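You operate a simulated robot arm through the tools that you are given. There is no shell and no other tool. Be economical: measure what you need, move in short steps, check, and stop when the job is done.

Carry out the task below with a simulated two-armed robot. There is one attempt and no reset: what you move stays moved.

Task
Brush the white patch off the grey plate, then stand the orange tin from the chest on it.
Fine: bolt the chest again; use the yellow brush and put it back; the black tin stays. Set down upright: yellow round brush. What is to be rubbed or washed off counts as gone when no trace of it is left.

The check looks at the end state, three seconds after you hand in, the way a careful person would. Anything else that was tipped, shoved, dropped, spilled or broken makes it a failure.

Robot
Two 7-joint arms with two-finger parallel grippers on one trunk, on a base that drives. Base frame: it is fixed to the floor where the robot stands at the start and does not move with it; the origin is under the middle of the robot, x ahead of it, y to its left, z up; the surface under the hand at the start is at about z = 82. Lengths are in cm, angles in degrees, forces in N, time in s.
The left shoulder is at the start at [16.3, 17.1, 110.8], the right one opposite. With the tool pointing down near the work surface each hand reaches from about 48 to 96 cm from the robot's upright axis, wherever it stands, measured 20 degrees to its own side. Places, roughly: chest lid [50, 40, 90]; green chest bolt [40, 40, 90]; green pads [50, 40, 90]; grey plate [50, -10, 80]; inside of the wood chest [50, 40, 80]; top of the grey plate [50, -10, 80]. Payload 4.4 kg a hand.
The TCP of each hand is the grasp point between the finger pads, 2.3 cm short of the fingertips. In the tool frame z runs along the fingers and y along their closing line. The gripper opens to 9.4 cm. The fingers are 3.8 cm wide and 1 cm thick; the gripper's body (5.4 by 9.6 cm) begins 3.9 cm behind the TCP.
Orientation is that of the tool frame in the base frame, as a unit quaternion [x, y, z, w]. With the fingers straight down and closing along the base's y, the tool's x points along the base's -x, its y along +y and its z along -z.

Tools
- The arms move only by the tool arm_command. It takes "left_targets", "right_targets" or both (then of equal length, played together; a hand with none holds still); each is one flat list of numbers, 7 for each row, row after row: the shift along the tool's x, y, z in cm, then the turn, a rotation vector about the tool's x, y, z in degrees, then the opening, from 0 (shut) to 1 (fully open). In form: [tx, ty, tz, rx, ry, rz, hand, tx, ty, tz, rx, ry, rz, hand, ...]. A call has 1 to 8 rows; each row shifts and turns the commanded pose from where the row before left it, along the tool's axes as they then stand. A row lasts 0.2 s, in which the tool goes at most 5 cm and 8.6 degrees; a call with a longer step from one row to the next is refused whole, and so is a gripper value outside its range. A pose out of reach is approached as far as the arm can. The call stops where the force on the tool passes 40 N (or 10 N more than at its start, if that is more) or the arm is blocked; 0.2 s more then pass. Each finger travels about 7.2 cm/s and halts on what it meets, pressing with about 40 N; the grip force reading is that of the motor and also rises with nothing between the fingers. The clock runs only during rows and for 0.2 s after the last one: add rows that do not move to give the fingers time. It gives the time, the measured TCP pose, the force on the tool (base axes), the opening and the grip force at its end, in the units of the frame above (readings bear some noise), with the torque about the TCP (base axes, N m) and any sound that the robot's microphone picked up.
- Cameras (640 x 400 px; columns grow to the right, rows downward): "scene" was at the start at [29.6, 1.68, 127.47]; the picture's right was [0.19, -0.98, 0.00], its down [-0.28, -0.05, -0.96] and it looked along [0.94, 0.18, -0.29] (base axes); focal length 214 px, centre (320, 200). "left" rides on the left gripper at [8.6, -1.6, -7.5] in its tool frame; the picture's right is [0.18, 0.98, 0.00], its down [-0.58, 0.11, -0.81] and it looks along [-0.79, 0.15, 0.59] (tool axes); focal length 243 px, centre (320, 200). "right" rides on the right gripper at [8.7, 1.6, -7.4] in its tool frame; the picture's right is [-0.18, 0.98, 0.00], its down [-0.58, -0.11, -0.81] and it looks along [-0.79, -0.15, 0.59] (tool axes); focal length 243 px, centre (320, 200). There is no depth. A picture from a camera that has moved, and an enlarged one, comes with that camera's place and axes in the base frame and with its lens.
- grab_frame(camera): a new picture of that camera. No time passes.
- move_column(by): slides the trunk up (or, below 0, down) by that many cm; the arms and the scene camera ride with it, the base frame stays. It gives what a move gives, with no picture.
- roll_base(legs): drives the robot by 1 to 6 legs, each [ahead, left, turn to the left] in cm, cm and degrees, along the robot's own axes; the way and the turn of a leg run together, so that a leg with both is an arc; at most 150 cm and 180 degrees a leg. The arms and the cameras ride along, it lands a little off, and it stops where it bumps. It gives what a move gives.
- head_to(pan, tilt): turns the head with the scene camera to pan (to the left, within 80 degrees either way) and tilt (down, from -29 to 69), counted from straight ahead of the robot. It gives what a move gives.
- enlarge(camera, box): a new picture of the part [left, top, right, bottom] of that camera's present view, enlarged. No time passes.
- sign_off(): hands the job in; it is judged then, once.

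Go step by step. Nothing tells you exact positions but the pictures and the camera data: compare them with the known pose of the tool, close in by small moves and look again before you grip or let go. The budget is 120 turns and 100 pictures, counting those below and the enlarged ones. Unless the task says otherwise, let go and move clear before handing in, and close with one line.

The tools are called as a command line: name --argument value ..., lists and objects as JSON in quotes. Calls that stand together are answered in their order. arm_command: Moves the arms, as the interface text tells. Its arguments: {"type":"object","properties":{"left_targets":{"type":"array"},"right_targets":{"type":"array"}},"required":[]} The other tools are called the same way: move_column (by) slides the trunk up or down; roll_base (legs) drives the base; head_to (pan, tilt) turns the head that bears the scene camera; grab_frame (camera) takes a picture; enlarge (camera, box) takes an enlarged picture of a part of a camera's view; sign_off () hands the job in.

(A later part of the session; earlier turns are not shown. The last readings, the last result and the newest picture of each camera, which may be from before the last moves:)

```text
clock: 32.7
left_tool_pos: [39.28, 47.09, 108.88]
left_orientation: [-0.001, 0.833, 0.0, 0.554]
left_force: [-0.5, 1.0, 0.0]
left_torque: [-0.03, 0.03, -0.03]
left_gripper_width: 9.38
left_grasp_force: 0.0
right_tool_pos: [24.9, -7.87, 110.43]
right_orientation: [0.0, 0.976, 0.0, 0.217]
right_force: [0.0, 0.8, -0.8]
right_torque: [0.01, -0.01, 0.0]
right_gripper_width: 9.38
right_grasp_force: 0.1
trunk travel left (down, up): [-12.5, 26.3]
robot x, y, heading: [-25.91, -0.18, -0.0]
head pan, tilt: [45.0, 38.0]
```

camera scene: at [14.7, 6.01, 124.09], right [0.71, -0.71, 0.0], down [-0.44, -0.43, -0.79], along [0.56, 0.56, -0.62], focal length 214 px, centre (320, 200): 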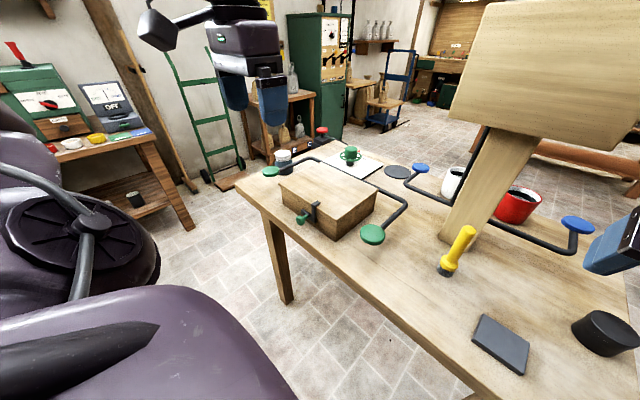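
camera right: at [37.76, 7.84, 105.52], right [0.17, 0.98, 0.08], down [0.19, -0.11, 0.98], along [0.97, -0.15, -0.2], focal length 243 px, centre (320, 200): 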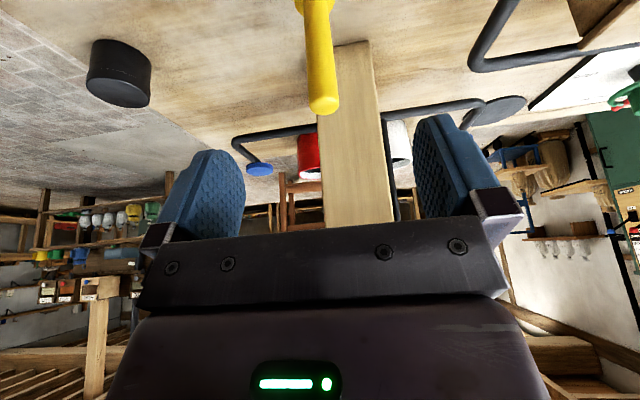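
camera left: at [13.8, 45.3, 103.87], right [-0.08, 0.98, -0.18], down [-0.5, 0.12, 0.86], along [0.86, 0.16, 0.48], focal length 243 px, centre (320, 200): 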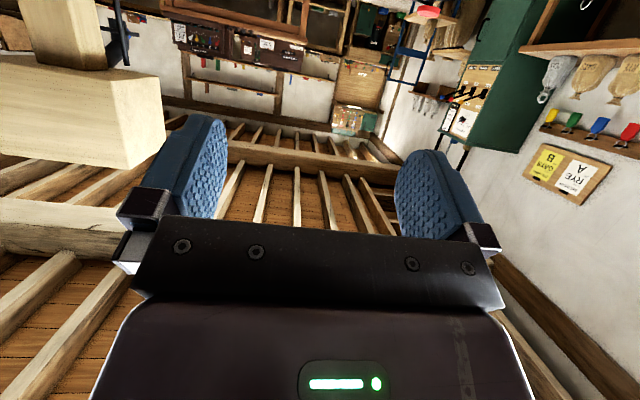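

Commanded pose restarts from the actual one. Moving to a pre-grasp point in front of the bolt knob.

arm_command --left_targets '[4.3, -1.8, 0.25, 0, 0, 0, 1, 4.3, -1.8, 0.25, 0, 0, 0, 1, 4.3, -1.8, 0.25, 0, 0, 0, 1, 4.3, -1.8, 0.25, 0, 0, 0, 1, 4.3, -1.8, 0.25, 0, 0, 0, 1, 0, 0, 0, 0, 0, 0, 1]'

grab_frame --camera "scene"

grab_frame --camera "left"

```text
clock: 34.1
left_tool_pos: [31.95, 38.06, 88.73]
left_orientation: [0.0, 0.833, -0.001, 0.553]
left_force: [0.3, -0.5, 1.1]
left_torque: [0.02, 0.0, 0.04]
left_gripper_width: 9.38
left_grasp_force: 0.1
right_tool_pos: [24.88, -7.82, 110.33]
right_orientation: [0.0, 0.977, 0.0, 0.215]
right_force: [-0.4, 0.8, -0.2]
right_torque: [-0.01, -0.03, -0.01]
right_gripper_width: 9.4
right_grasp_force: 0.1
trunk travel left (down, up): [-12.5, 26.3]
robot x, y, heading: [-26.05, -0.03, 0.2]
head pan, tilt: [45.0, 38.0]
```

```text
68 pictures are left
camera scene: at [0.69, 6.03, 124.12], right [0.71, -0.71, 0.0], down [-0.44, -0.44, -0.79], along [0.56, 0.56, -0.62], focal length 214 px, centre (320, 200)
```

scene: 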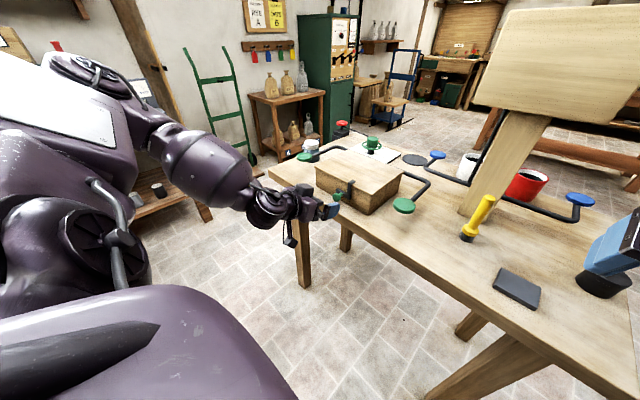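

```text
67 pictures are left
camera left: at [21.61, 36.42, 83.47], right [-0.07, 0.98, -0.17], down [-0.52, 0.11, 0.85], along [0.85, 0.15, 0.5], focal length 243 px, centre (320, 200)
```

left: 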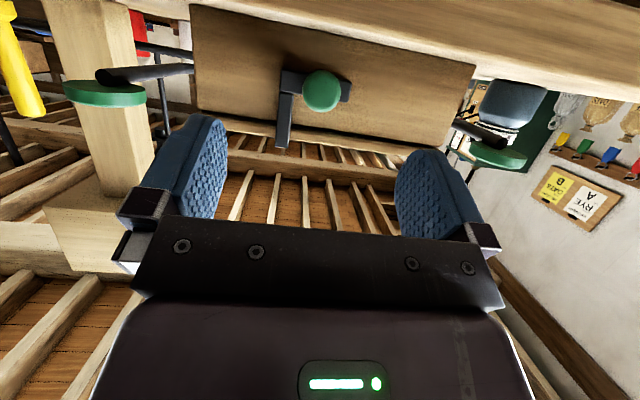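

The left camera shows the knob at (39.5, 38.15, 85.4) from below, right between the fingers. Advancing onto it with an open hand.

arm_command --left_targets '[0.15, 0, 3.8, 0, 0, 0, 1, 0.1, 0, 2.8, 0, 0, 0, 1, 0, 0, 0, 0, 0, 0, 1]'

grab_frame --camera "left"

enlarge --camera "scene" --box '[260, 140, 420, 240]'

```text
clock: 34.9
left_tool_pos: [38.02, 38.2, 85.87]
left_orientation: [0.0, 0.833, -0.001, 0.553]
left_force: [-0.8, -0.1, 0.1]
left_torque: [0.0, 0.0, -0.03]
left_gripper_width: 9.41
left_grasp_force: 0.0
right_tool_pos: [24.74, -7.96, 110.38]
right_orientation: [0.0, 0.976, 0.0, 0.216]
right_force: [0.5, -0.5, -0.3]
right_torque: [0.0, -0.02, -0.02]
right_gripper_width: 9.43
right_grasp_force: 0.0
trunk travel left (down, up): [-12.5, 26.3]
robot x, y, heading: [-25.57, -0.05, 0.0]
head pan, tilt: [45.0, 38.0]
```

```text
66 pictures are left
camera left: at [27.64, 36.52, 80.67], right [-0.07, 0.98, -0.17], down [-0.52, 0.11, 0.85], along [0.85, 0.15, 0.5], focal length 243 px, centre (320, 200)
```

left: 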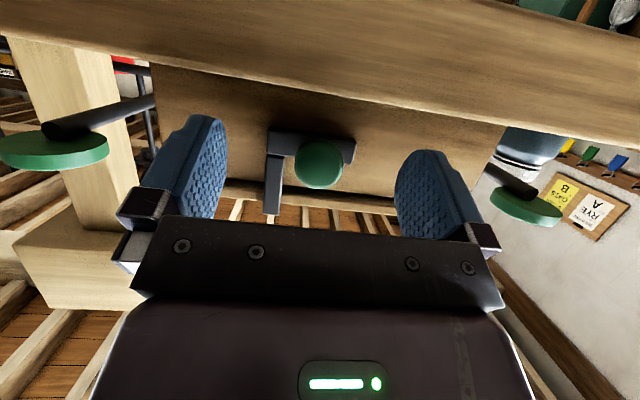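

```text
4.00 times, centred on (340, 190) of scene
camera zoom: at [0.71, 6.04, 124.11], right [0.71, -0.71, 0.0], down [-0.44, -0.44, -0.79], along [0.56, 0.56, -0.62], focal length 858 px, centre (240, 240)
```

zoom: 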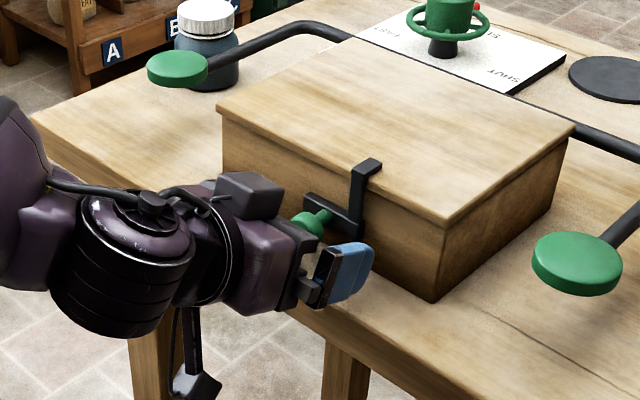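

Knob centre confirmed at (39.3, 38.2, 85.4). Advance 0.5 cm and close on it.

arm_command --left_targets '[0.1, -0.04, 0.5, 0, 0, 0, 1, 0, 0, 0, 0, 0, 0, 0.5, 0, 0, 0, 0, 0, 0, 0.2, 0, 0, 0, 0, 0, 0, 0, 0, 0, 0, 0, 0, 0, 0]'

grab_frame --camera "left"

```text
clock: 36.1
left_tool_pos: [38.42, 38.15, 85.43]
left_orientation: [-0.001, 0.833, 0.0, 0.553]
left_force: [1.7, 3.8, 0.9]
left_torque: [0.03, 0.09, 0.11]
left_gripper_width: 2.54
left_grasp_force: 44.8
right_tool_pos: [24.82, -7.94, 110.32]
right_orientation: [0.0, 0.977, 0.0, 0.215]
right_force: [0.4, 0.0, 0.4]
right_torque: [0.0, 0.03, 0.0]
right_gripper_width: 9.4
right_grasp_force: 0.0
trunk travel left (down, up): [-12.5, 26.3]
robot x, y, heading: [-25.77, -0.49, 0.1]
head pan, tilt: [45.0, 38.0]
```

```text
64 pictures are left
camera left: at [28.1, 36.53, 80.32], right [-0.07, 0.98, -0.17], down [-0.52, 0.11, 0.85], along [0.85, 0.15, 0.5], focal length 243 px, centre (320, 200)
```

left: 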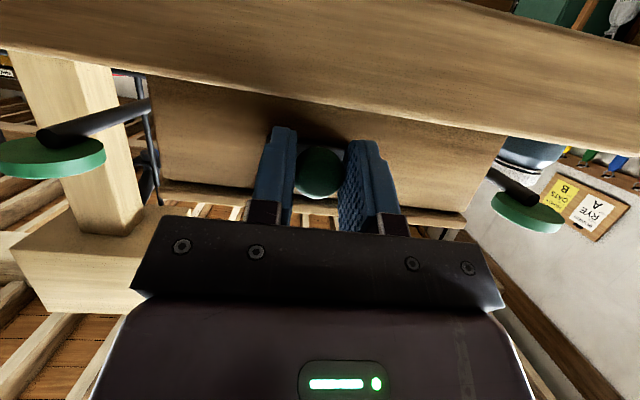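

Knob gripped (2.5 cm). Testing which way it gives: a small pull toward me first.

arm_command --left_targets '[0.194, 0, -0.461, 0, 0, 0, 0, 0, 0, 0, 0, 0, 0, 0]'

arm_command --left_targets '[-0.194, 0, 0.461, 0, 0, 0, 0, 0, 0.5, 0, 0, 0, 0, 0, 0, 0, 0, 0, 0, 0, 0]'

arm_command --left_targets '[0, -1, 0, 0, 0, 0, 0, 0, 0, 0, 0, 0, 0, 0]'

```text
clock: 36.7
left_tool_pos: [38.34, 38.23, 85.62]
left_orientation: [0.0, 0.833, 0.0, 0.553]
left_force: [31.5, 7.2, 1.1]
left_torque: [-0.02, -0.02, 0.12]
left_gripper_width: 2.59
left_grasp_force: 44.7
right_tool_pos: [25.11, -7.88, 110.19]
right_orientation: [0.0, 0.977, 0.0, 0.215]
right_force: [-0.4, -0.4, 0.2]
right_torque: [0.02, 0.03, 0.01]
right_gripper_width: 9.38
right_grasp_force: 0.1
trunk travel left (down, up): [-12.5, 26.3]
robot x, y, heading: [-25.77, 0.02, 0.2]
head pan, tilt: [45.0, 38.0]
```

```text
clock: 37.5
left_tool_pos: [38.26, 38.47, 85.54]
left_orientation: [0.001, 0.834, -0.003, 0.552]
left_force: [-5.8, -1.8, 7.2]
left_torque: [-0.11, 0.26, -0.29]
left_gripper_width: 2.54
left_grasp_force: 45.2
right_tool_pos: [24.7, -8.0, 110.37]
right_orientation: [-0.001, 0.976, 0.0, 0.216]
right_force: [-0.4, -0.5, -0.1]
right_torque: [0.02, 0.0, 0.0]
right_gripper_width: 9.42
right_grasp_force: 0.1
trunk travel left (down, up): [-12.5, 26.3]
robot x, y, heading: [-25.73, -0.1, -0.1]
head pan, tilt: [45.0, 38.0]
```

```text
clock: 38.1
left_tool_pos: [38.25, 38.19, 85.62]
left_orientation: [-0.003, 0.833, 0.003, 0.553]
left_force: [-14.2, 29.4, 9.9]
left_torque: [0.18, 0.31, 0.76]
left_gripper_width: 2.52
left_grasp_force: 44.8
right_tool_pos: [24.65, -7.71, 110.52]
right_orientation: [-0.001, 0.976, -0.001, 0.217]
right_force: [0.4, 0.3, -0.7]
right_torque: [-0.01, 0.02, 0.0]
right_gripper_width: 9.38
right_grasp_force: 0.0
trunk travel left (down, up): [-12.5, 26.3]
robot x, y, heading: [-25.83, 0.17, 0.2]
head pan, tilt: [45.0, 38.0]
```

The bolt doesn't pull out and is stopped to the right, but slid left (+y) freely. Slide it further left.

arm_command --left_targets '[0, 0.5, 0, 0, 0, 0, 0, 0, 0.5, 0, 0, 0, 0, 0, 0, 0.5, 0, 0, 0, 0, 0, 0, 0.5, 0, 0, 0, 0, 0, 0, 0, 0, 0, 0, 0, 0]'

enlarge --camera "scene" --box '[260, 140, 420, 240]'

```text
clock: 39.3
left_tool_pos: [38.26, 39.49, 85.45]
left_orientation: [-0.001, 0.834, -0.001, 0.552]
left_force: [-16.5, -1.8, -0.1]
left_torque: [-0.19, 0.41, -0.14]
left_gripper_width: 2.55
left_grasp_force: 45.8
right_tool_pos: [24.68, -7.91, 110.31]
right_orientation: [0.0, 0.976, 0.0, 0.217]
right_force: [0.7, 0.0, -0.8]
right_torque: [-0.03, -0.01, 0.0]
right_gripper_width: 9.38
right_grasp_force: 0.1
trunk travel left (down, up): [-12.5, 26.3]
robot x, y, heading: [-25.61, 0.19, 0.2]
head pan, tilt: [45.0, 38.0]
```

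```text
4.00 times, centred on (340, 190) of scene
camera zoom: at [0.62, 6.04, 124.11], right [0.71, -0.71, 0.0], down [-0.43, -0.44, -0.79], along [0.56, 0.56, -0.61], focal length 858 px, centre (240, 240)
```

zoom: 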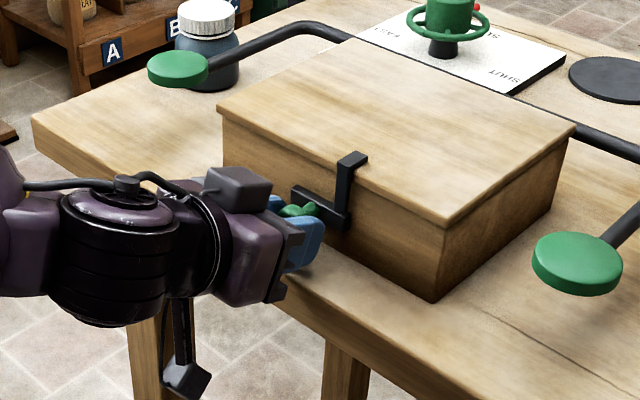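

It is sliding left smoothly. I relax the inward press slightly and continue to the end of travel.

arm_command --left_targets '[0.06, 0.5, -0.14, 0, 0, 0, 0, 0, 0.5, 0, 0, 0, 0, 0, 0, 0.5, 0, 0, 0, 0, 0, 0, 0.5, 0, 0, 0, 0, 0, 0, 0.5, 0, 0, 0, 0, 0, 0, 0.5, 0, 0, 0, 0, 0]'

enlarge --camera "scene" --box '[260, 140, 420, 240]'

```text
clock: 40.9
left_tool_pos: [38.39, 41.87, 85.61]
left_orientation: [0.005, 0.833, -0.009, 0.553]
left_force: [0.4, -7.9, -4.3]
left_torque: [-0.18, -0.57, -0.41]
left_gripper_width: 2.54
left_grasp_force: 45.0
right_tool_pos: [24.88, -8.01, 110.4]
right_orientation: [0.002, 0.976, -0.001, 0.217]
right_force: [0.7, -0.2, -0.4]
right_torque: [-0.04, -0.01, -0.04]
right_gripper_width: 9.4
right_grasp_force: 0.1
trunk travel left (down, up): [-12.5, 26.3]
robot x, y, heading: [-25.74, 0.22, -0.3]
head pan, tilt: [45.0, 38.0]
stopped in row 6 (left hand): the force on the tool passed its limit at 42 N (the readings are from after the stop); the commanded pose is now the measured one
```

```text
4.00 times, centred on (340, 190) of scene
camera zoom: at [0.78, 5.89, 124.12], right [0.7, -0.71, 0.0], down [-0.44, -0.43, -0.79], along [0.56, 0.56, -0.62], focal length 858 px, centre (240, 240)
```

zoom: 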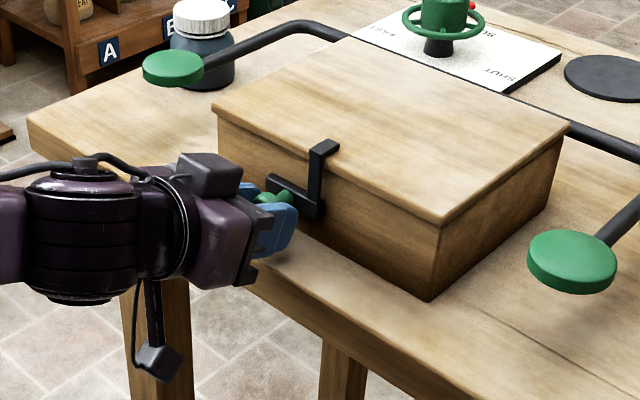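

Bolt reached its end stop (travel 3.7 cm); chest unmoved. Release the knob and back off.

arm_command --left_targets '[0, 0, 0, 0, 0, 0, 0.3, 0, 0, 0, 0, 0, 0, 0.5, 0, 0, 0, 0, 0, 0, 0.5, 0, 0, -4, 0, 0, 0, 0.5, 0, 0, -4, 0, 0, 0, 0.5, -4, 0, -2, 0, 0, 0, 0.5, -4.5, 0, 0, 0, 0, 0, 0.5]'

enlarge --camera "scene" --box '[260, 140, 420, 240]'

```text
clock: 42.5
left_tool_pos: [32.34, 41.97, 97.17]
left_orientation: [0.003, 0.833, -0.006, 0.553]
left_force: [-0.6, 0.0, 0.4]
left_torque: [0.0, -0.01, -0.01]
left_gripper_width: 4.72
left_grasp_force: 0.0
right_tool_pos: [24.87, -8.18, 110.21]
right_orientation: [0.002, 0.977, -0.001, 0.215]
right_force: [-0.1, -0.7, 0.1]
right_torque: [0.02, -0.01, 0.0]
right_gripper_width: 9.4
right_grasp_force: 0.2
trunk travel left (down, up): [-12.5, 26.3]
robot x, y, heading: [-25.79, -0.23, 0.0]
head pan, tilt: [45.0, 38.0]
```

```text
4.00 times, centred on (340, 190) of scene
camera zoom: at [0.8, 5.89, 124.08], right [0.7, -0.71, 0.0], down [-0.44, -0.43, -0.79], along [0.56, 0.56, -0.62], focal length 858 px, centre (240, 240)
```

zoom: 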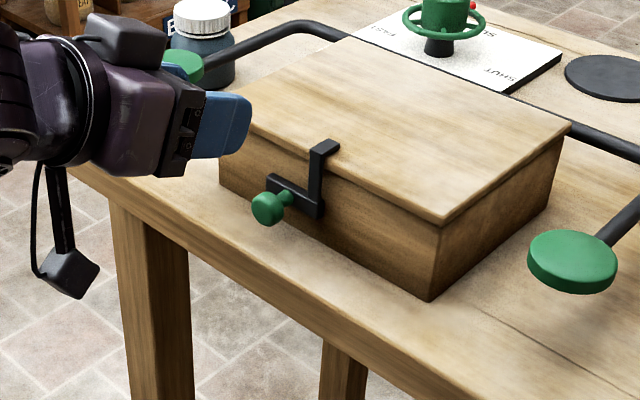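

The bolt is slid aside. Now I'll see what the right-hand green pad does: moving the right hand, closed, to above it at (45.3, 20.5).

arm_command --right_targets '[-2.05, 3.56, 1.65, 0, 0, 0, 0.5, -2.05, 3.56, 1.65, 0, 0, 0, 0, -2.05, 3.56, 1.65, 0, 0, 0, 0, -2.05, 3.56, 1.65, 0, 0, 0, 0, -2.05, 3.56, 1.65, 0, 0, 0, 0, -2.05, 3.56, 1.65, 0, 0, 0, 0, -2.05, 3.56, 1.65, 0, 0, 0, 0, -2.05, 3.56, 1.65, 0, 0, 0, 0]'

grab_frame --camera "scene"

grab_frame --camera "right"

```text
clock: 44.3
left_tool_pos: [32.52, 42.15, 97.04]
left_orientation: [0.004, 0.833, -0.008, 0.553]
left_force: [1.1, -0.3, 0.3]
left_torque: [0.0, 0.02, 0.0]
left_gripper_width: 4.7
left_grasp_force: 0.0
right_tool_pos: [45.42, 20.5, 105.14]
right_orientation: [0.001, 0.977, 0.0, 0.215]
right_force: [0.1, -0.5, 0.9]
right_torque: [-0.03, 0.0, -0.01]
right_gripper_width: 0.0
right_grasp_force: 40.1
trunk travel left (down, up): [-12.5, 26.3]
robot x, y, heading: [-26.07, -0.09, -0.2]
head pan, tilt: [45.0, 38.0]
```

```text
60 pictures are left
camera scene: at [0.77, 6.0, 124.08], right [0.7, -0.71, 0.0], down [-0.44, -0.43, -0.79], along [0.56, 0.56, -0.62], focal length 214 px, centre (320, 200)
```

scene: 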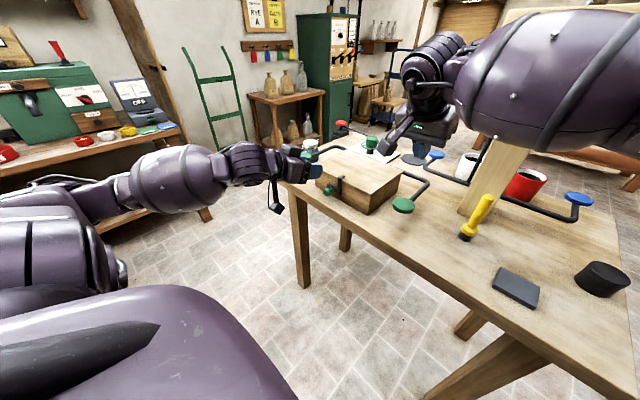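

```text
59 pictures are left
camera right: at [34.37, 22.09, 108.23], right [0.17, 0.98, 0.08], down [0.19, -0.11, 0.98], along [0.97, -0.15, -0.2], focal length 243 px, centre (320, 200)
```

right: 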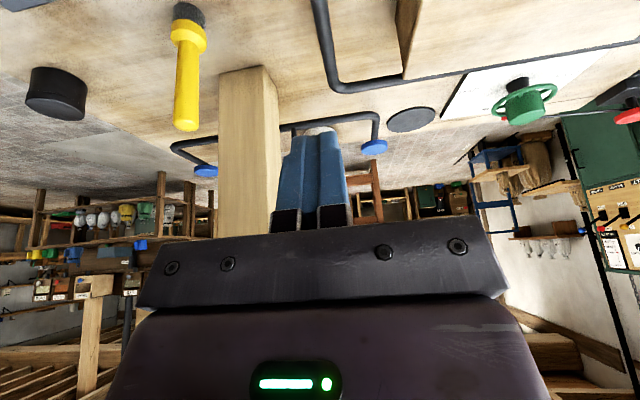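

The right hand is above the pad. Lowering to just above it, then gently down.

arm_command --right_targets '[1.9, 0, 3.2, 0, 0, 0, 0, 1.9, 0, 3.2, 0, 0, 0, 0, 1.9, 0, 3.2, 0, 0, 0, 0, 0, 0, 0, 0, 0, 0, 0]'

head_to --pan 33 --tilt 25

enlarge --camera "scene" --box '[240, 140, 440, 265]'

```text
clock: 45.3
left_tool_pos: [32.33, 42.07, 97.17]
left_orientation: [0.004, 0.834, -0.007, 0.552]
left_force: [-0.1, 0.6, -0.3]
left_torque: [0.0, 0.01, -0.01]
left_gripper_width: 4.72
left_grasp_force: 0.0
right_tool_pos: [44.2, 20.22, 94.01]
right_orientation: [0.001, 0.976, 0.0, 0.217]
right_force: [0.0, 0.3, 0.3]
right_torque: [-0.02, -0.01, -0.02]
right_gripper_width: 0.01
right_grasp_force: 39.3
trunk travel left (down, up): [-12.5, 26.3]
robot x, y, heading: [-25.98, -0.27, -0.1]
head pan, tilt: [45.0, 38.0]
```

```text
clock: 46.0
left_tool_pos: [32.42, 42.0, 97.17]
left_orientation: [0.003, 0.834, -0.007, 0.552]
left_force: [0.2, 0.6, -0.3]
left_torque: [0.0, -0.02, -0.01]
left_gripper_width: 4.72
left_grasp_force: 0.0
right_tool_pos: [44.19, 20.26, 93.94]
right_orientation: [0.002, 0.976, -0.001, 0.216]
right_force: [0.0, 0.3, 0.5]
right_torque: [0.05, 0.0, 0.03]
right_gripper_width: 0.0
right_grasp_force: 40.3
trunk travel left (down, up): [-12.5, 26.3]
robot x, y, heading: [-26.04, -0.1, -0.2]
head pan, tilt: [33.0, 25.0]
```

```text
3.20 times, centred on (340, 202) of scene
camera zoom: at [2.38, 4.83, 126.12], right [0.54, -0.84, 0.0], down [-0.36, -0.23, -0.91], along [0.76, 0.49, -0.42], focal length 686 px, centre (256, 192)
```

zoom: 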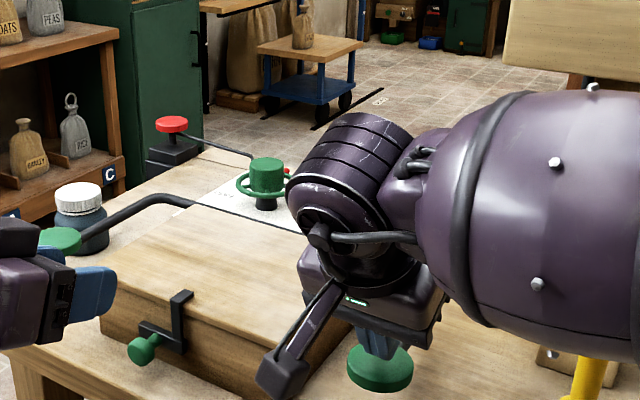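

Fingertips are just over the pad. Pressing down gradually.

arm_command --right_targets '[0.42, 0, 0.906, 0, 0, 0, 0, 0.21, 0, 0.453, 0, 0, 0, 0, 0.21, 0, 0.453, 0, 0, 0, 0, 0, 0, 0, 0, 0, 0, 0]'

arm_command --right_targets '[0.21, 0, 0.453, 0, 0, 0, 0, 0.21, 0, 0.453, 0, 0, 0, 0, 0, 0, 0, 0, 0, 0, 0]'

enlarge --camera "scene" --box '[240, 140, 440, 265]'

```text
clock: 47.0
left_tool_pos: [32.47, 41.95, 97.3]
left_orientation: [0.003, 0.834, -0.006, 0.552]
left_force: [0.7, 0.9, -0.5]
left_torque: [-0.02, 0.0, 0.01]
left_gripper_width: 4.71
left_grasp_force: 0.0
right_tool_pos: [44.25, 20.22, 92.06]
right_orientation: [0.002, 0.976, -0.001, 0.216]
right_force: [-0.5, -1.1, 2.7]
right_torque: [-0.05, 0.07, 0.03]
right_gripper_width: 0.0
right_grasp_force: 39.5
trunk travel left (down, up): [-12.5, 26.3]
robot x, y, heading: [-25.69, -0.2, -0.2]
head pan, tilt: [33.0, 25.0]
```

```text
clock: 47.8
left_tool_pos: [32.42, 42.12, 97.08]
left_orientation: [0.004, 0.834, -0.008, 0.552]
left_force: [-0.1, 0.2, -1.0]
left_torque: [0.0, 0.01, -0.02]
left_gripper_width: 4.68
left_grasp_force: 0.1
right_tool_pos: [44.19, 20.25, 91.23]
right_orientation: [0.002, 0.976, 0.0, 0.216]
right_force: [-1.1, 0.4, 3.9]
right_torque: [0.0, 0.08, -0.02]
right_gripper_width: 0.0
right_grasp_force: 40.1
trunk travel left (down, up): [-12.5, 26.3]
robot x, y, heading: [-26.18, -0.38, -0.2]
head pan, tilt: [33.0, 25.0]
```

```text
3.20 times, centred on (340, 202) of scene
camera zoom: at [2.35, 4.82, 126.14], right [0.54, -0.84, 0.0], down [-0.35, -0.23, -0.91], along [0.76, 0.49, -0.42], focal length 686 px, centre (256, 192)
```

zoom: 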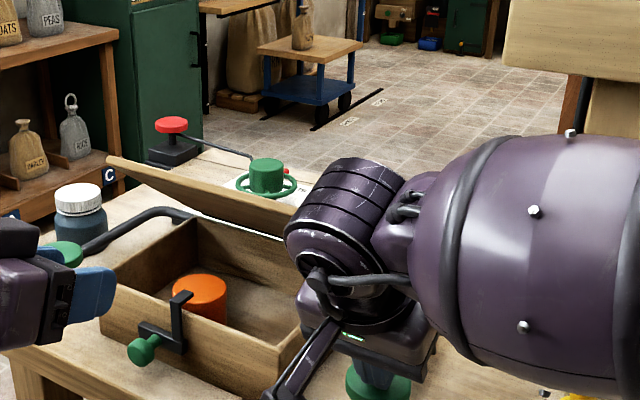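

Pressing the pad opens the lid, and the orange tin is inside near the front left. I press further and check the brush isn't near my forearm.

arm_command --right_targets '[0.21, 0, 0.453, 0, 0, 0, 0, 0.21, 0, 0.453, 0, 0, 0, 0, 0.21, 0, 0.453, 0, 0, 0, 0, 0, 0, 0, 0, 0, 0, 0]'

grab_frame --camera "scene"

grab_frame --camera "right"

```text
clock: 48.8
left_tool_pos: [32.44, 42.03, 97.08]
left_orientation: [0.004, 0.833, -0.007, 0.552]
left_force: [-0.4, -0.4, 1.0]
left_torque: [0.0, 0.0, 0.01]
left_gripper_width: 4.73
left_grasp_force: 0.1
right_tool_pos: [44.24, 20.19, 89.76]
right_orientation: [0.001, 0.976, 0.0, 0.216]
right_force: [-0.9, 1.4, 0.9]
right_torque: [-0.03, 0.02, -0.01]
right_gripper_width: 0.0
right_grasp_force: 40.2
trunk travel left (down, up): [-12.5, 26.3]
robot x, y, heading: [-25.94, -0.13, 0.1]
head pan, tilt: [33.0, 25.0]
```

```text
56 pictures are left
camera scene: at [2.37, 4.82, 126.13], right [0.54, -0.84, 0.0], down [-0.35, -0.23, -0.91], along [0.76, 0.49, -0.42], focal length 214 px, centre (320, 200)
```

scene: 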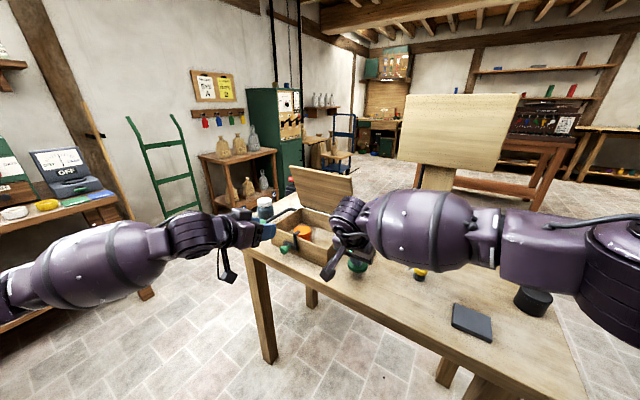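

```text
55 pictures are left
camera right: at [33.26, 21.98, 92.75], right [0.17, 0.98, 0.08], down [0.19, -0.11, 0.98], along [0.97, -0.15, -0.2], focal length 243 px, centre (320, 200)
```

right: 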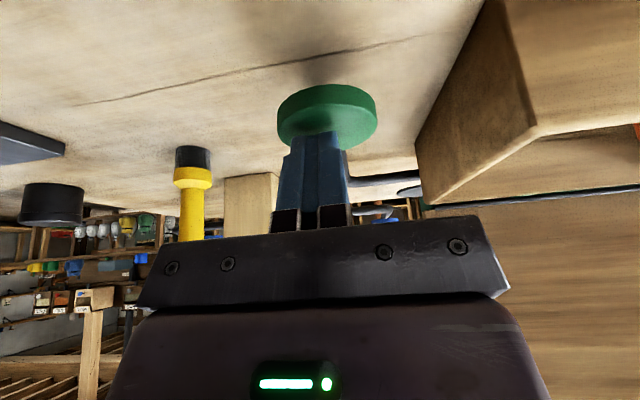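

The lid is now nearly upright, held by the right hand, and the brush is untouched. Now I locate the tin precisely.

head_to --pan 45 --tilt 38

enlarge --camera "scene" --box '[260, 120, 420, 220]'

grab_frame --camera "left"

```text
clock: 49.6
left_tool_pos: [32.48, 41.95, 97.11]
left_orientation: [0.004, 0.834, -0.007, 0.552]
left_force: [1.0, 0.0, -1.0]
left_torque: [0.0, -0.02, -0.01]
left_gripper_width: 4.72
left_grasp_force: 0.1
right_tool_pos: [44.31, 20.35, 89.72]
right_orientation: [0.002, 0.977, -0.001, 0.215]
right_force: [-0.4, -0.5, 2.2]
right_torque: [-0.05, 0.02, -0.05]
right_gripper_width: 0.02
right_grasp_force: 40.1
trunk travel left (down, up): [-12.5, 26.3]
robot x, y, heading: [-25.83, -0.1, -0.3]
head pan, tilt: [45.0, 38.0]
```

```text
4.00 times, centred on (340, 170) of scene
camera zoom: at [0.75, 5.9, 124.11], right [0.7, -0.71, 0.0], down [-0.44, -0.43, -0.79], along [0.56, 0.56, -0.61], focal length 858 px, centre (240, 320)
```

zoom: 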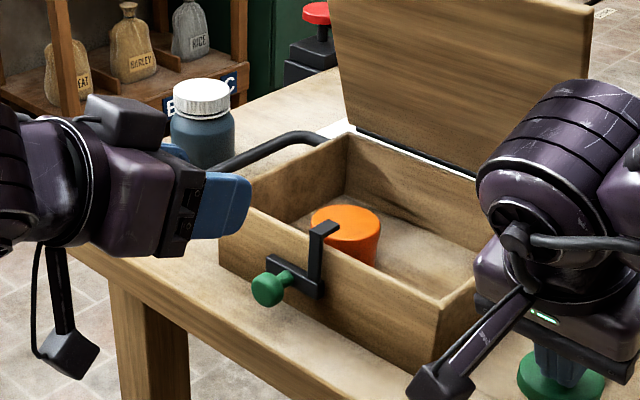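

```text
53 pictures are left
camera left: at [22.0, 40.45, 91.97], right [-0.06, 0.98, -0.18], down [-0.51, 0.12, 0.85], along [0.86, 0.14, 0.5], focal length 243 px, centre (320, 200)
```

left: 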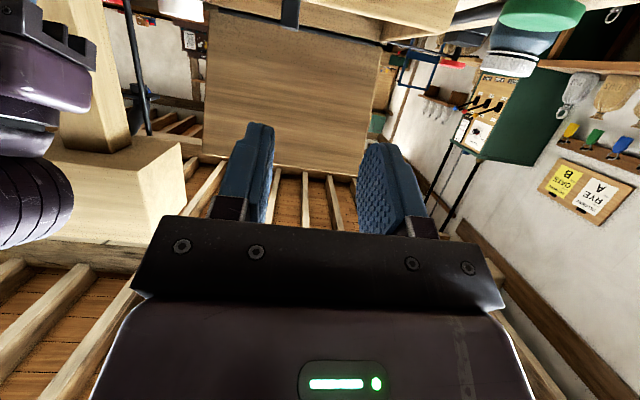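

Tin top is around (49.4, 42). I raise the left hand, bring it to near-vertical and look down at the tin with its camera.

arm_command --left_targets '[-4.2, 0, -0.3, 0, 0, 0, 1, -4.2, 0, -0.3, 0, 0, 0, 1, -4.2, 0, -0.3, 0, 0, 0, 1, 0, 0, 0, 0, 8, 0, 1, 0, 0, 0, 0, 8, 0, 1, 0, 0, 0, 0, 8, 0, 1, 0, 0, 0, 0, 8, 0, 1, 0, 0, 0, 0, 8, 0, 1]'

arm_command --left_targets '[0, 0, 0, 0, 6, 0, 1, 0, 0, 0, 0, 6, 0, 1, 0, 0, 0, 0, 0, 0, 1]'

grab_frame --camera "left"

```text
clock: 51.4
left_tool_pos: [36.45, 42.05, 109.28]
left_orientation: [0.006, 0.972, -0.005, 0.234]
left_force: [0.2, -0.4, 0.5]
left_torque: [0.0, 0.01, -0.02]
left_gripper_width: 9.39
left_grasp_force: 0.2
right_tool_pos: [44.32, 20.27, 89.75]
right_orientation: [0.002, 0.976, 0.0, 0.216]
right_force: [-0.3, -1.9, 2.9]
right_torque: [-0.08, -0.01, 0.01]
right_gripper_width: 0.0
right_grasp_force: 39.5
trunk travel left (down, up): [-12.5, 26.3]
robot x, y, heading: [-25.66, 0.14, -0.5]
head pan, tilt: [45.0, 38.0]
```

```text
clock: 52.2
left_tool_pos: [36.5, 42.08, 109.21]
left_orientation: [0.007, 0.991, -0.005, 0.131]
left_force: [0.0, 0.6, 0.0]
left_torque: [0.0, 0.04, -0.02]
left_gripper_width: 9.41
left_grasp_force: 0.2
right_tool_pos: [44.33, 20.2, 89.6]
right_orientation: [0.002, 0.976, 0.0, 0.217]
right_force: [-0.3, 0.9, 2.1]
right_torque: [0.05, 0.02, -0.03]
right_gripper_width: 0.0
right_grasp_force: 40.2
trunk travel left (down, up): [-12.5, 26.3]
robot x, y, heading: [-25.71, 0.09, 0.0]
head pan, tilt: [45.0, 38.0]
```

```text
52 pictures are left
camera left: at [26.0, 40.66, 114.04], right [-0.16, 0.98, -0.05], down [0.35, 0.11, 0.93], along [0.92, 0.13, -0.37], focal length 243 px, centre (320, 200)
```

left: 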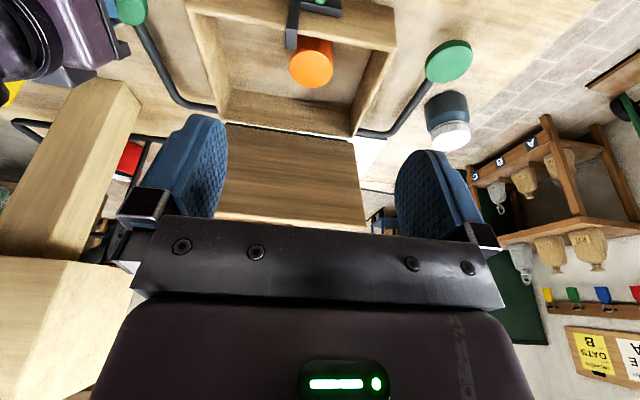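

Tin top is about z 88 at (48.3, 41.8), diameter ~5.5. I straighten the left hand to vertical and move over it at z≈98.

arm_command --left_targets '[0, 0, 0, 0, 7.5, 0, 1, 0, 0, 0, 0, 7.5, 0, 1, -3.9, -0.05, 1, 0, 0, 0, 1, -3.9, -0.05, 2.2, 0, 0, 0, 1, -4, -0.05, 3, 0, 0, 0, 1, 0, 0, 4.8, 0, 0, 0, 1, 0, 0, 0, 0, 0, 0, 1]'

grab_frame --camera "left"

enlarge --camera "scene" --box '[260, 120, 420, 220]'

```text
clock: 53.8
left_tool_pos: [48.35, 41.8, 98.4]
left_orientation: [0.007, 1.0, -0.004, 0.001]
left_force: [-0.1, -0.3, -0.3]
left_torque: [0.02, 0.0, 0.01]
left_gripper_width: 9.41
left_grasp_force: 0.1
right_tool_pos: [44.34, 20.18, 89.76]
right_orientation: [0.002, 0.976, 0.0, 0.217]
right_force: [0.1, -1.3, 3.2]
right_torque: [-0.04, 0.01, 0.02]
right_gripper_width: 0.0
right_grasp_force: 40.4
trunk travel left (down, up): [-12.5, 26.3]
robot x, y, heading: [-25.81, -0.21, -0.3]
head pan, tilt: [45.0, 38.0]
```

```text
51 pictures are left
camera left: at [39.43, 40.22, 105.69], right [-0.17, 0.99, -0.01], down [0.58, 0.11, 0.81], along [0.8, 0.13, -0.59], focal length 243 px, centre (320, 200)
```

left: 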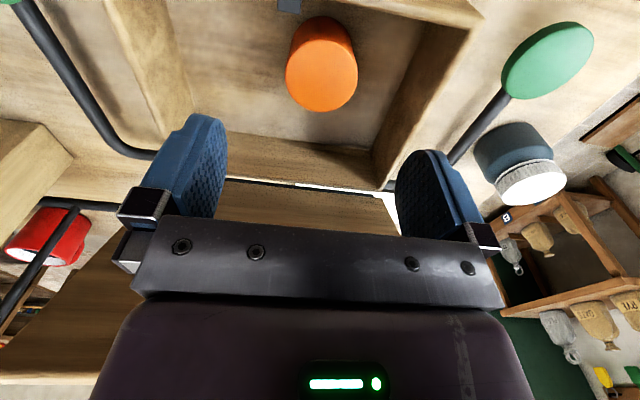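

```text
4.00 times, centred on (340, 170) of scene
camera zoom: at [0.71, 5.9, 124.13], right [0.7, -0.71, 0.0], down [-0.44, -0.43, -0.79], along [0.56, 0.56, -0.62], focal length 858 px, centre (240, 320)
```

zoom: 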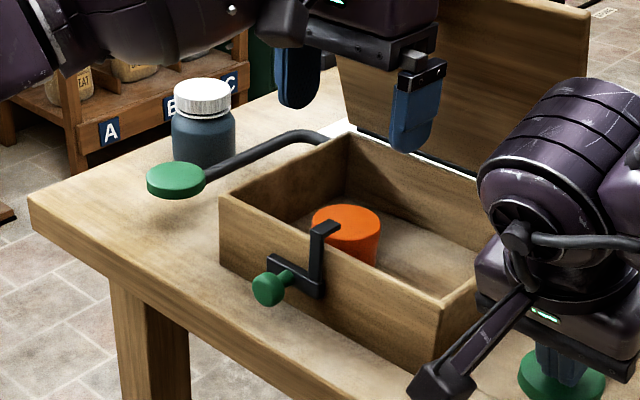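

Tin refined to (48.6, 41.75), top ≈87.2. Lowering around it to z≈86.4.

arm_command --left_targets '[-0.25, -0.05, 3, 0, 0, 0, 1, 0, 0, 3, 0, 0, 0, 1, 0, 0, 2.5, 0, 0, 0, 1, 0, 0, 2, 0, 0, 0, 1, 0, 0, 1.5, 0, 0, 0, 1, 0, 0, 0, 0, 0, 0, 1]'

grab_frame --camera "left"

enlarge --camera "scene" --box '[260, 120, 420, 220]'

```text
clock: 55.2
left_tool_pos: [48.41, 41.53, 86.25]
left_orientation: [0.007, 1.0, -0.003, 0.001]
left_force: [0.1, 0.7, -0.2]
left_torque: [0.04, 0.0, 0.01]
left_gripper_width: 9.41
left_grasp_force: 0.1
right_tool_pos: [44.34, 20.26, 89.7]
right_orientation: [0.001, 0.976, 0.0, 0.217]
right_force: [0.1, 0.2, 1.8]
right_torque: [-0.02, 0.01, -0.02]
right_gripper_width: 0.01
right_grasp_force: 39.6
trunk travel left (down, up): [-12.5, 26.3]
robot x, y, heading: [-25.9, -0.39, -0.2]
head pan, tilt: [45.0, 38.0]
```

```text
49 pictures are left
camera left: at [39.72, 40.07, 93.52], right [-0.17, 0.99, -0.01], down [0.58, 0.11, 0.81], along [0.8, 0.13, -0.59], focal length 243 px, centre (320, 200)
```

left: 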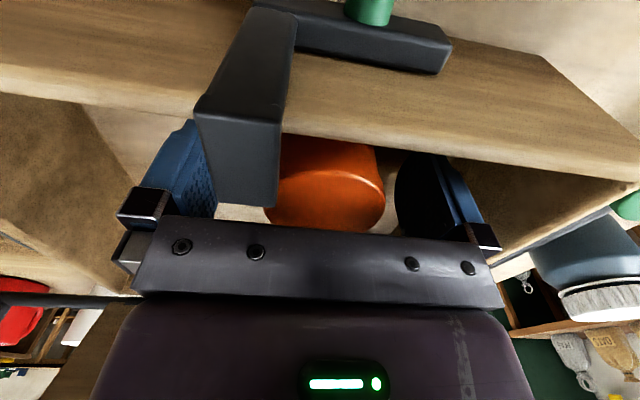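

```text
4.00 times, centred on (340, 170) of scene
camera zoom: at [0.74, 5.9, 124.11], right [0.7, -0.71, 0.0], down [-0.44, -0.43, -0.79], along [0.56, 0.56, -0.62], focal length 858 px, centre (240, 320)
```

zoom: 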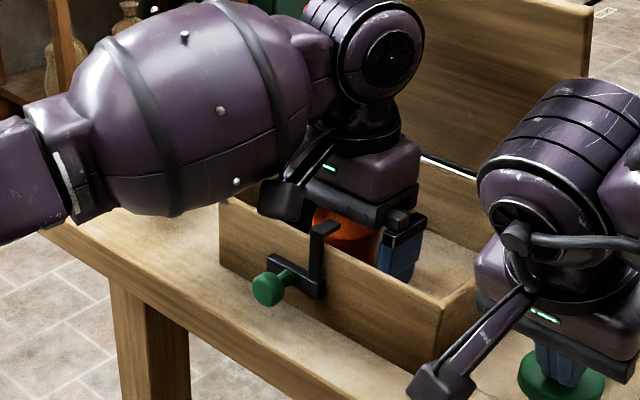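

The tin is between the fingers, about 0.2 cm left of centre. Centre and grip.

arm_command --left_targets '[0, 0.2, 0, 0, 0, 0, 1, 0, 0, 0, 0, 0, 0, 0.7, 0, 0, 0, 0, 0, 0, 0.4, 0, 0, 0, 0, 0, 0, 0.4, 0, 0, 0, 0, 0, 0, 0.4]'

```text
clock: 56.4
left_tool_pos: [48.64, 41.69, 86.33]
left_orientation: [0.007, 1.0, -0.003, 0.001]
left_force: [0.6, 0.9, 0.3]
left_torque: [-0.02, -0.09, 0.03]
left_gripper_width: 5.49
left_grasp_force: 40.1
right_tool_pos: [44.26, 20.32, 89.59]
right_orientation: [0.001, 0.977, 0.0, 0.215]
right_force: [0.2, 0.2, 2.1]
right_torque: [0.01, -0.06, 0.03]
right_gripper_width: 0.0
right_grasp_force: 39.9
trunk travel left (down, up): [-12.5, 26.3]
robot x, y, heading: [-25.83, -0.12, -0.2]
head pan, tilt: [45.0, 38.0]
```

Tin gripped at 5.5 cm. Lifting straight up.

arm_command --left_targets '[0, 0, -2, 0, 0, 0, 0.4, 0, 0, -4, 0, 0, 0, 0.4, 0, 0, -4, 0, 0, 0, 0.4, 0, 0, -4, 0, 0, 0, 0.4, 0, 0, -3, 0, 0, 0, 0.4]'

grab_frame --camera "scene"

```text
clock: 57.6
left_tool_pos: [48.41, 42.02, 103.2]
left_orientation: [0.007, 1.0, -0.003, 0.001]
left_force: [0.1, 0.5, -1.1]
left_torque: [-0.02, -0.01, 0.01]
left_gripper_width: 5.53
left_grasp_force: 40.3
right_tool_pos: [44.24, 20.17, 89.68]
right_orientation: [0.002, 0.976, -0.001, 0.217]
right_force: [0.7, -2.4, 2.4]
right_torque: [-0.02, 0.02, 0.06]
right_gripper_width: 0.01
right_grasp_force: 39.9
trunk travel left (down, up): [-12.5, 26.3]
robot x, y, heading: [-25.62, 0.19, -0.2]
head pan, tilt: [45.0, 38.0]
```

```text
47 pictures are left
camera scene: at [0.7, 5.9, 124.13], right [0.7, -0.71, 0.0], down [-0.44, -0.43, -0.79], along [0.56, 0.56, -0.62], focal length 214 px, centre (320, 200)
```

scene: 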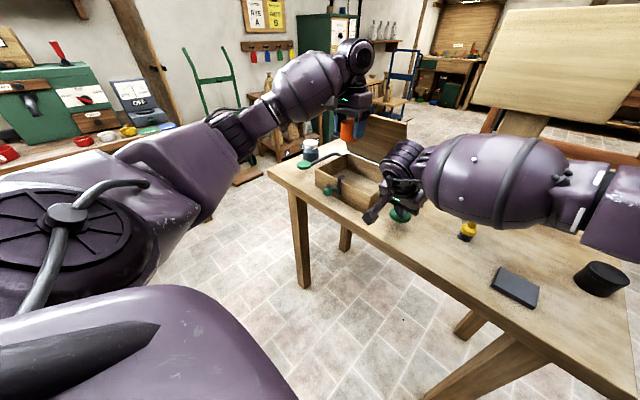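

Tin is out. I pull the left hand back out of the lid's swing, then let the lid down slowly by raising the right hand.

arm_command --left_targets '[4, 0, 0, 0, 0, 0, 0.4, 4, 0, 0, 0, 0, 0, 0.4, 4, 0, 0, 0, 0, 0, 0.4, 0, 0, 0, 0, 0, 0, 0.4]'

arm_command --right_targets '[-0.17, 0, -0.36, 0, 0, 0, 0, -0.17, 0, -0.36, 0, 0, 0, 0, -0.17, 0, -0.36, 0, 0, 0, 0, -0.17, 0, -0.36, 0, 0, 0, 0, -0.17, 0, -0.36, 0, 0, 0, 0, 0, 0, 0, 0, 0, 0, 0]'

enlarge --camera "scene" --box '[260, 120, 420, 220]'

```text
clock: 58.6
left_tool_pos: [36.53, 42.14, 103.04]
left_orientation: [0.007, 1.0, -0.005, 0.002]
left_force: [0.3, 0.2, -1.3]
left_torque: [0.01, 0.03, -0.02]
left_gripper_width: 5.49
left_grasp_force: 40.0
right_tool_pos: [44.39, 20.31, 89.65]
right_orientation: [0.002, 0.977, 0.0, 0.215]
right_force: [-0.8, -0.3, 0.9]
right_torque: [-0.03, 0.05, 0.03]
right_gripper_width: 0.0
right_grasp_force: 39.7
trunk travel left (down, up): [-12.5, 26.3]
robot x, y, heading: [-25.57, -0.15, -0.3]
head pan, tilt: [45.0, 38.0]
```

```text
clock: 60.0
left_tool_pos: [36.52, 42.28, 103.07]
left_orientation: [0.007, 1.0, -0.004, 0.0]
left_force: [0.1, -0.4, -1.3]
left_torque: [0.02, 0.04, 0.03]
left_gripper_width: 5.49
left_grasp_force: 40.5
right_tool_pos: [44.24, 20.23, 91.72]
right_orientation: [0.002, 0.976, 0.0, 0.216]
right_force: [2.9, 0.2, 3.3]
right_torque: [-0.01, -0.03, -0.04]
right_gripper_width: 0.0
right_grasp_force: 39.9
trunk travel left (down, up): [-12.5, 26.3]
robot x, y, heading: [-25.82, -0.15, -0.2]
head pan, tilt: [45.0, 38.0]
```

```text
4.00 times, centred on (340, 170) of scene
camera zoom: at [0.76, 5.92, 124.1], right [0.7, -0.71, 0.0], down [-0.44, -0.43, -0.79], along [0.56, 0.56, -0.62], focal length 858 px, centre (240, 320)
```

zoom: 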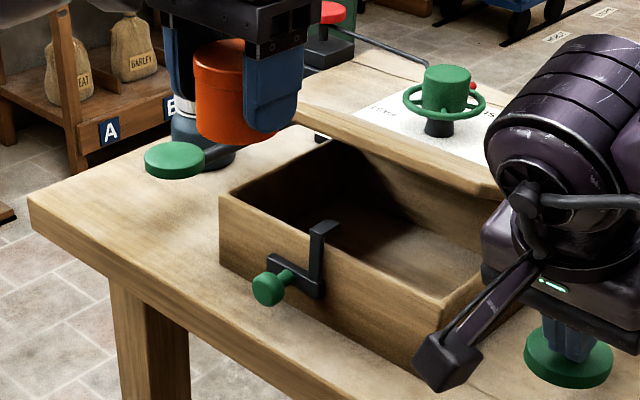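

The lid is following down smoothly. Continuing to shut.

arm_command --right_targets '[-0.1, 0, -0.23, 0, 0, 0, 0, -0.1, 0, -0.23, 0, 0, 0, 0, -0.1, 0, -0.23, 0, 0, 0, 0, -0.1, 0, -0.23, 0, 0, 0, 0, -0.1, 0, -0.23, 0, 0, 0, 0, 0, 0, 0, 0, 0, 0, 0]'

enlarge --camera "scene" --box '[260, 120, 420, 220]'

```text
clock: 61.4
left_tool_pos: [36.48, 42.12, 103.02]
left_orientation: [0.007, 1.0, -0.003, 0.001]
left_force: [-0.1, -0.2, -1.0]
left_torque: [-0.03, 0.03, -0.01]
left_gripper_width: 5.48
left_grasp_force: 39.8
right_tool_pos: [44.28, 20.27, 92.99]
right_orientation: [0.002, 0.977, 0.0, 0.215]
right_force: [1.8, -1.3, 3.4]
right_torque: [0.02, 0.0, -0.04]
right_gripper_width: 0.0
right_grasp_force: 39.7
trunk travel left (down, up): [-12.5, 26.3]
robot x, y, heading: [-25.53, 0.01, -0.3]
head pan, tilt: [45.0, 38.0]
```

```text
4.00 times, centred on (340, 170) of scene
camera zoom: at [0.76, 5.9, 124.1], right [0.7, -0.71, 0.0], down [-0.44, -0.43, -0.79], along [0.56, 0.56, -0.62], focal length 858 px, centre (240, 320)
```

zoom: 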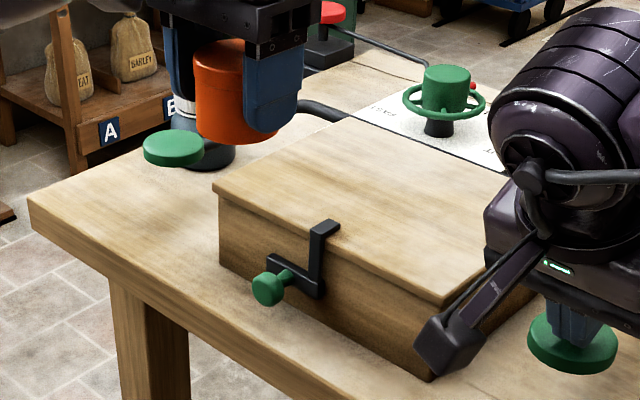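

Lid is shut. Raising the right hand clear and taking it back to the right side.

arm_command --right_targets '[-1.41, 0, -3.02, 0, 0, 0, 0, -1.41, 0, -3.02, 0, 0, 0, 0, -1.41, 0, -3.02, 0, 0, 0, 0, -1.41, 0, -3.02, 0, 0, 0, 0, 3.5, -1, -1.6, 0, 0, 0, 0, 3.5, -1, -1.6, 0, 0, 0, 0, 3.5, -1, -1.6, 0, 0, 0, 0, 3.5, -1, -1.6, 0, 0, 0, 0]'

arm_command --right_targets '[0, -4.9, 0, 0, 0, 0, 0, 0, -4.9, 0, 0, 0, 0, 0, 0, -4.9, 0, 0, 0, 0, 0, 0, -4.9, 0, 0, 0, 0, 0, 0, -4.9, 0, 0, 0, 0, 0, 0, -4.9, 0, 0, 0, 0, 0, 0, -4.9, 0, 0, 0, 0, 0, 0, -4.9, 0, 0, 0, 0, 0]'

head_to --pan 20 --tilt 40

grab_frame --camera "scene"

```text
clock: 63.2
left_tool_pos: [36.38, 42.2, 103.09]
left_orientation: [0.007, 1.0, -0.003, 0.001]
left_force: [0.6, -0.1, -1.0]
left_torque: [-0.01, 0.02, 0.0]
left_gripper_width: 5.48
left_grasp_force: 39.9
right_tool_pos: [28.78, 16.27, 106.1]
right_orientation: [0.002, 0.976, -0.001, 0.216]
right_force: [-0.2, 0.4, 0.1]
right_torque: [0.04, 0.01, -0.01]
right_gripper_width: 0.01
right_grasp_force: 40.1
trunk travel left (down, up): [-12.5, 26.3]
robot x, y, heading: [-26.09, -0.16, -0.4]
head pan, tilt: [45.0, 38.0]
```

```text
clock: 65.0
left_tool_pos: [36.43, 42.14, 103.17]
left_orientation: [0.007, 1.0, -0.004, 0.002]
left_force: [-0.4, -0.4, 0.1]
left_torque: [-0.02, -0.02, -0.01]
left_gripper_width: 5.5
left_grasp_force: 39.6
right_tool_pos: [28.51, -23.08, 106.18]
right_orientation: [0.0, 0.976, 0.0, 0.217]
right_force: [-0.4, 0.1, -0.7]
right_torque: [0.05, 0.0, 0.04]
right_gripper_width: 0.03
right_grasp_force: 40.3
trunk travel left (down, up): [-12.5, 26.3]
robot x, y, heading: [-25.56, -0.58, -0.4]
head pan, tilt: [45.0, 38.0]
```

```text
clock: 65.9
left_tool_pos: [36.63, 42.16, 103.11]
left_orientation: [0.007, 1.0, -0.004, 0.001]
left_force: [0.4, -0.1, -2.0]
left_torque: [-0.03, 0.03, -0.01]
left_gripper_width: 5.5
left_grasp_force: 40.0
right_tool_pos: [28.58, -22.9, 105.96]
right_orientation: [0.002, 0.976, 0.0, 0.216]
right_force: [1.0, 0.0, 0.2]
right_torque: [0.02, -0.01, 0.01]
right_gripper_width: 0.0
right_grasp_force: 39.8
trunk travel left (down, up): [-12.5, 26.3]
robot x, y, heading: [-25.93, -0.02, -0.4]
head pan, tilt: [20.0, 40.0]
```

```text
44 pictures are left
camera scene: at [2.64, 2.73, 123.8], right [0.34, -0.94, 0.0], down [-0.6, -0.22, -0.77], along [0.72, 0.26, -0.64], focal length 214 px, centre (320, 200)
```

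scene: 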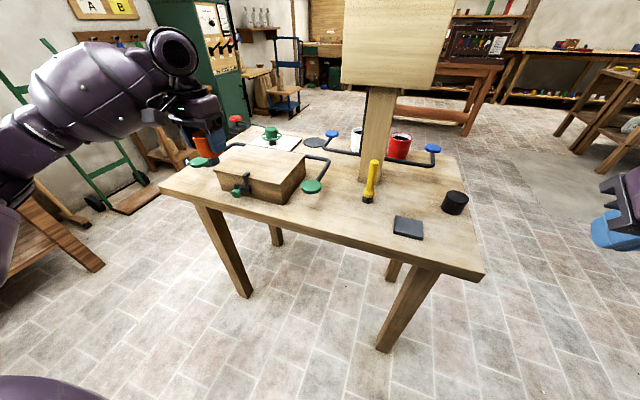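

Everything stands as it should. I roll the base 30 cm to the right so the left hand can place the tin on the plate.

roll_base --legs '[[0, -30, 0]]'

head_to --pan 20 --tilt 40

grab_frame --camera "scene"

```text
clock: 69.1
left_tool_pos: [36.3, 11.99, 103.06]
left_orientation: [0.007, 1.0, -0.003, 0.001]
left_force: [-0.1, -0.7, -1.2]
left_torque: [-0.01, -0.01, 0.03]
left_gripper_width: 5.5
left_grasp_force: 40.4
right_tool_pos: [28.58, -53.13, 106.0]
right_orientation: [0.001, 0.976, 0.0, 0.216]
right_force: [-0.5, 0.8, 0.7]
right_torque: [0.0, -0.01, 0.01]
right_gripper_width: 0.0
right_grasp_force: 40.0
trunk travel left (down, up): [-12.5, 26.3]
robot x, y, heading: [-26.26, -30.08, -0.1]
head pan, tilt: [20.0, 40.0]
```

```text
clock: 69.7
left_tool_pos: [36.44, 12.0, 103.06]
left_orientation: [0.008, 1.0, -0.003, 0.0]
left_force: [0.2, -0.7, -0.9]
left_torque: [0.01, 0.06, 0.0]
left_gripper_width: 5.49
left_grasp_force: 39.9
right_tool_pos: [28.46, -53.07, 106.04]
right_orientation: [0.002, 0.977, 0.0, 0.215]
right_force: [-0.3, 0.9, -0.5]
right_torque: [-0.02, -0.02, 0.01]
right_gripper_width: 0.0
right_grasp_force: 39.8
trunk travel left (down, up): [-12.5, 26.3]
robot x, y, heading: [-25.92, -30.45, -0.1]
head pan, tilt: [20.0, 40.0]
```

```text
43 pictures are left
camera scene: at [2.55, -27.5, 123.79], right [0.34, -0.94, 0.0], down [-0.6, -0.22, -0.77], along [0.72, 0.26, -0.64], focal length 214 px, centre (320, 200)
```

scene: 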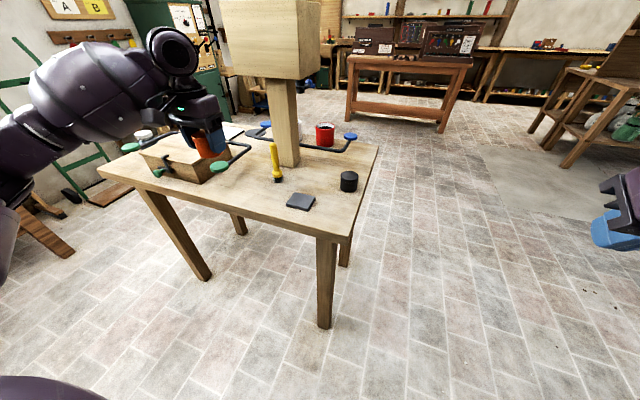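

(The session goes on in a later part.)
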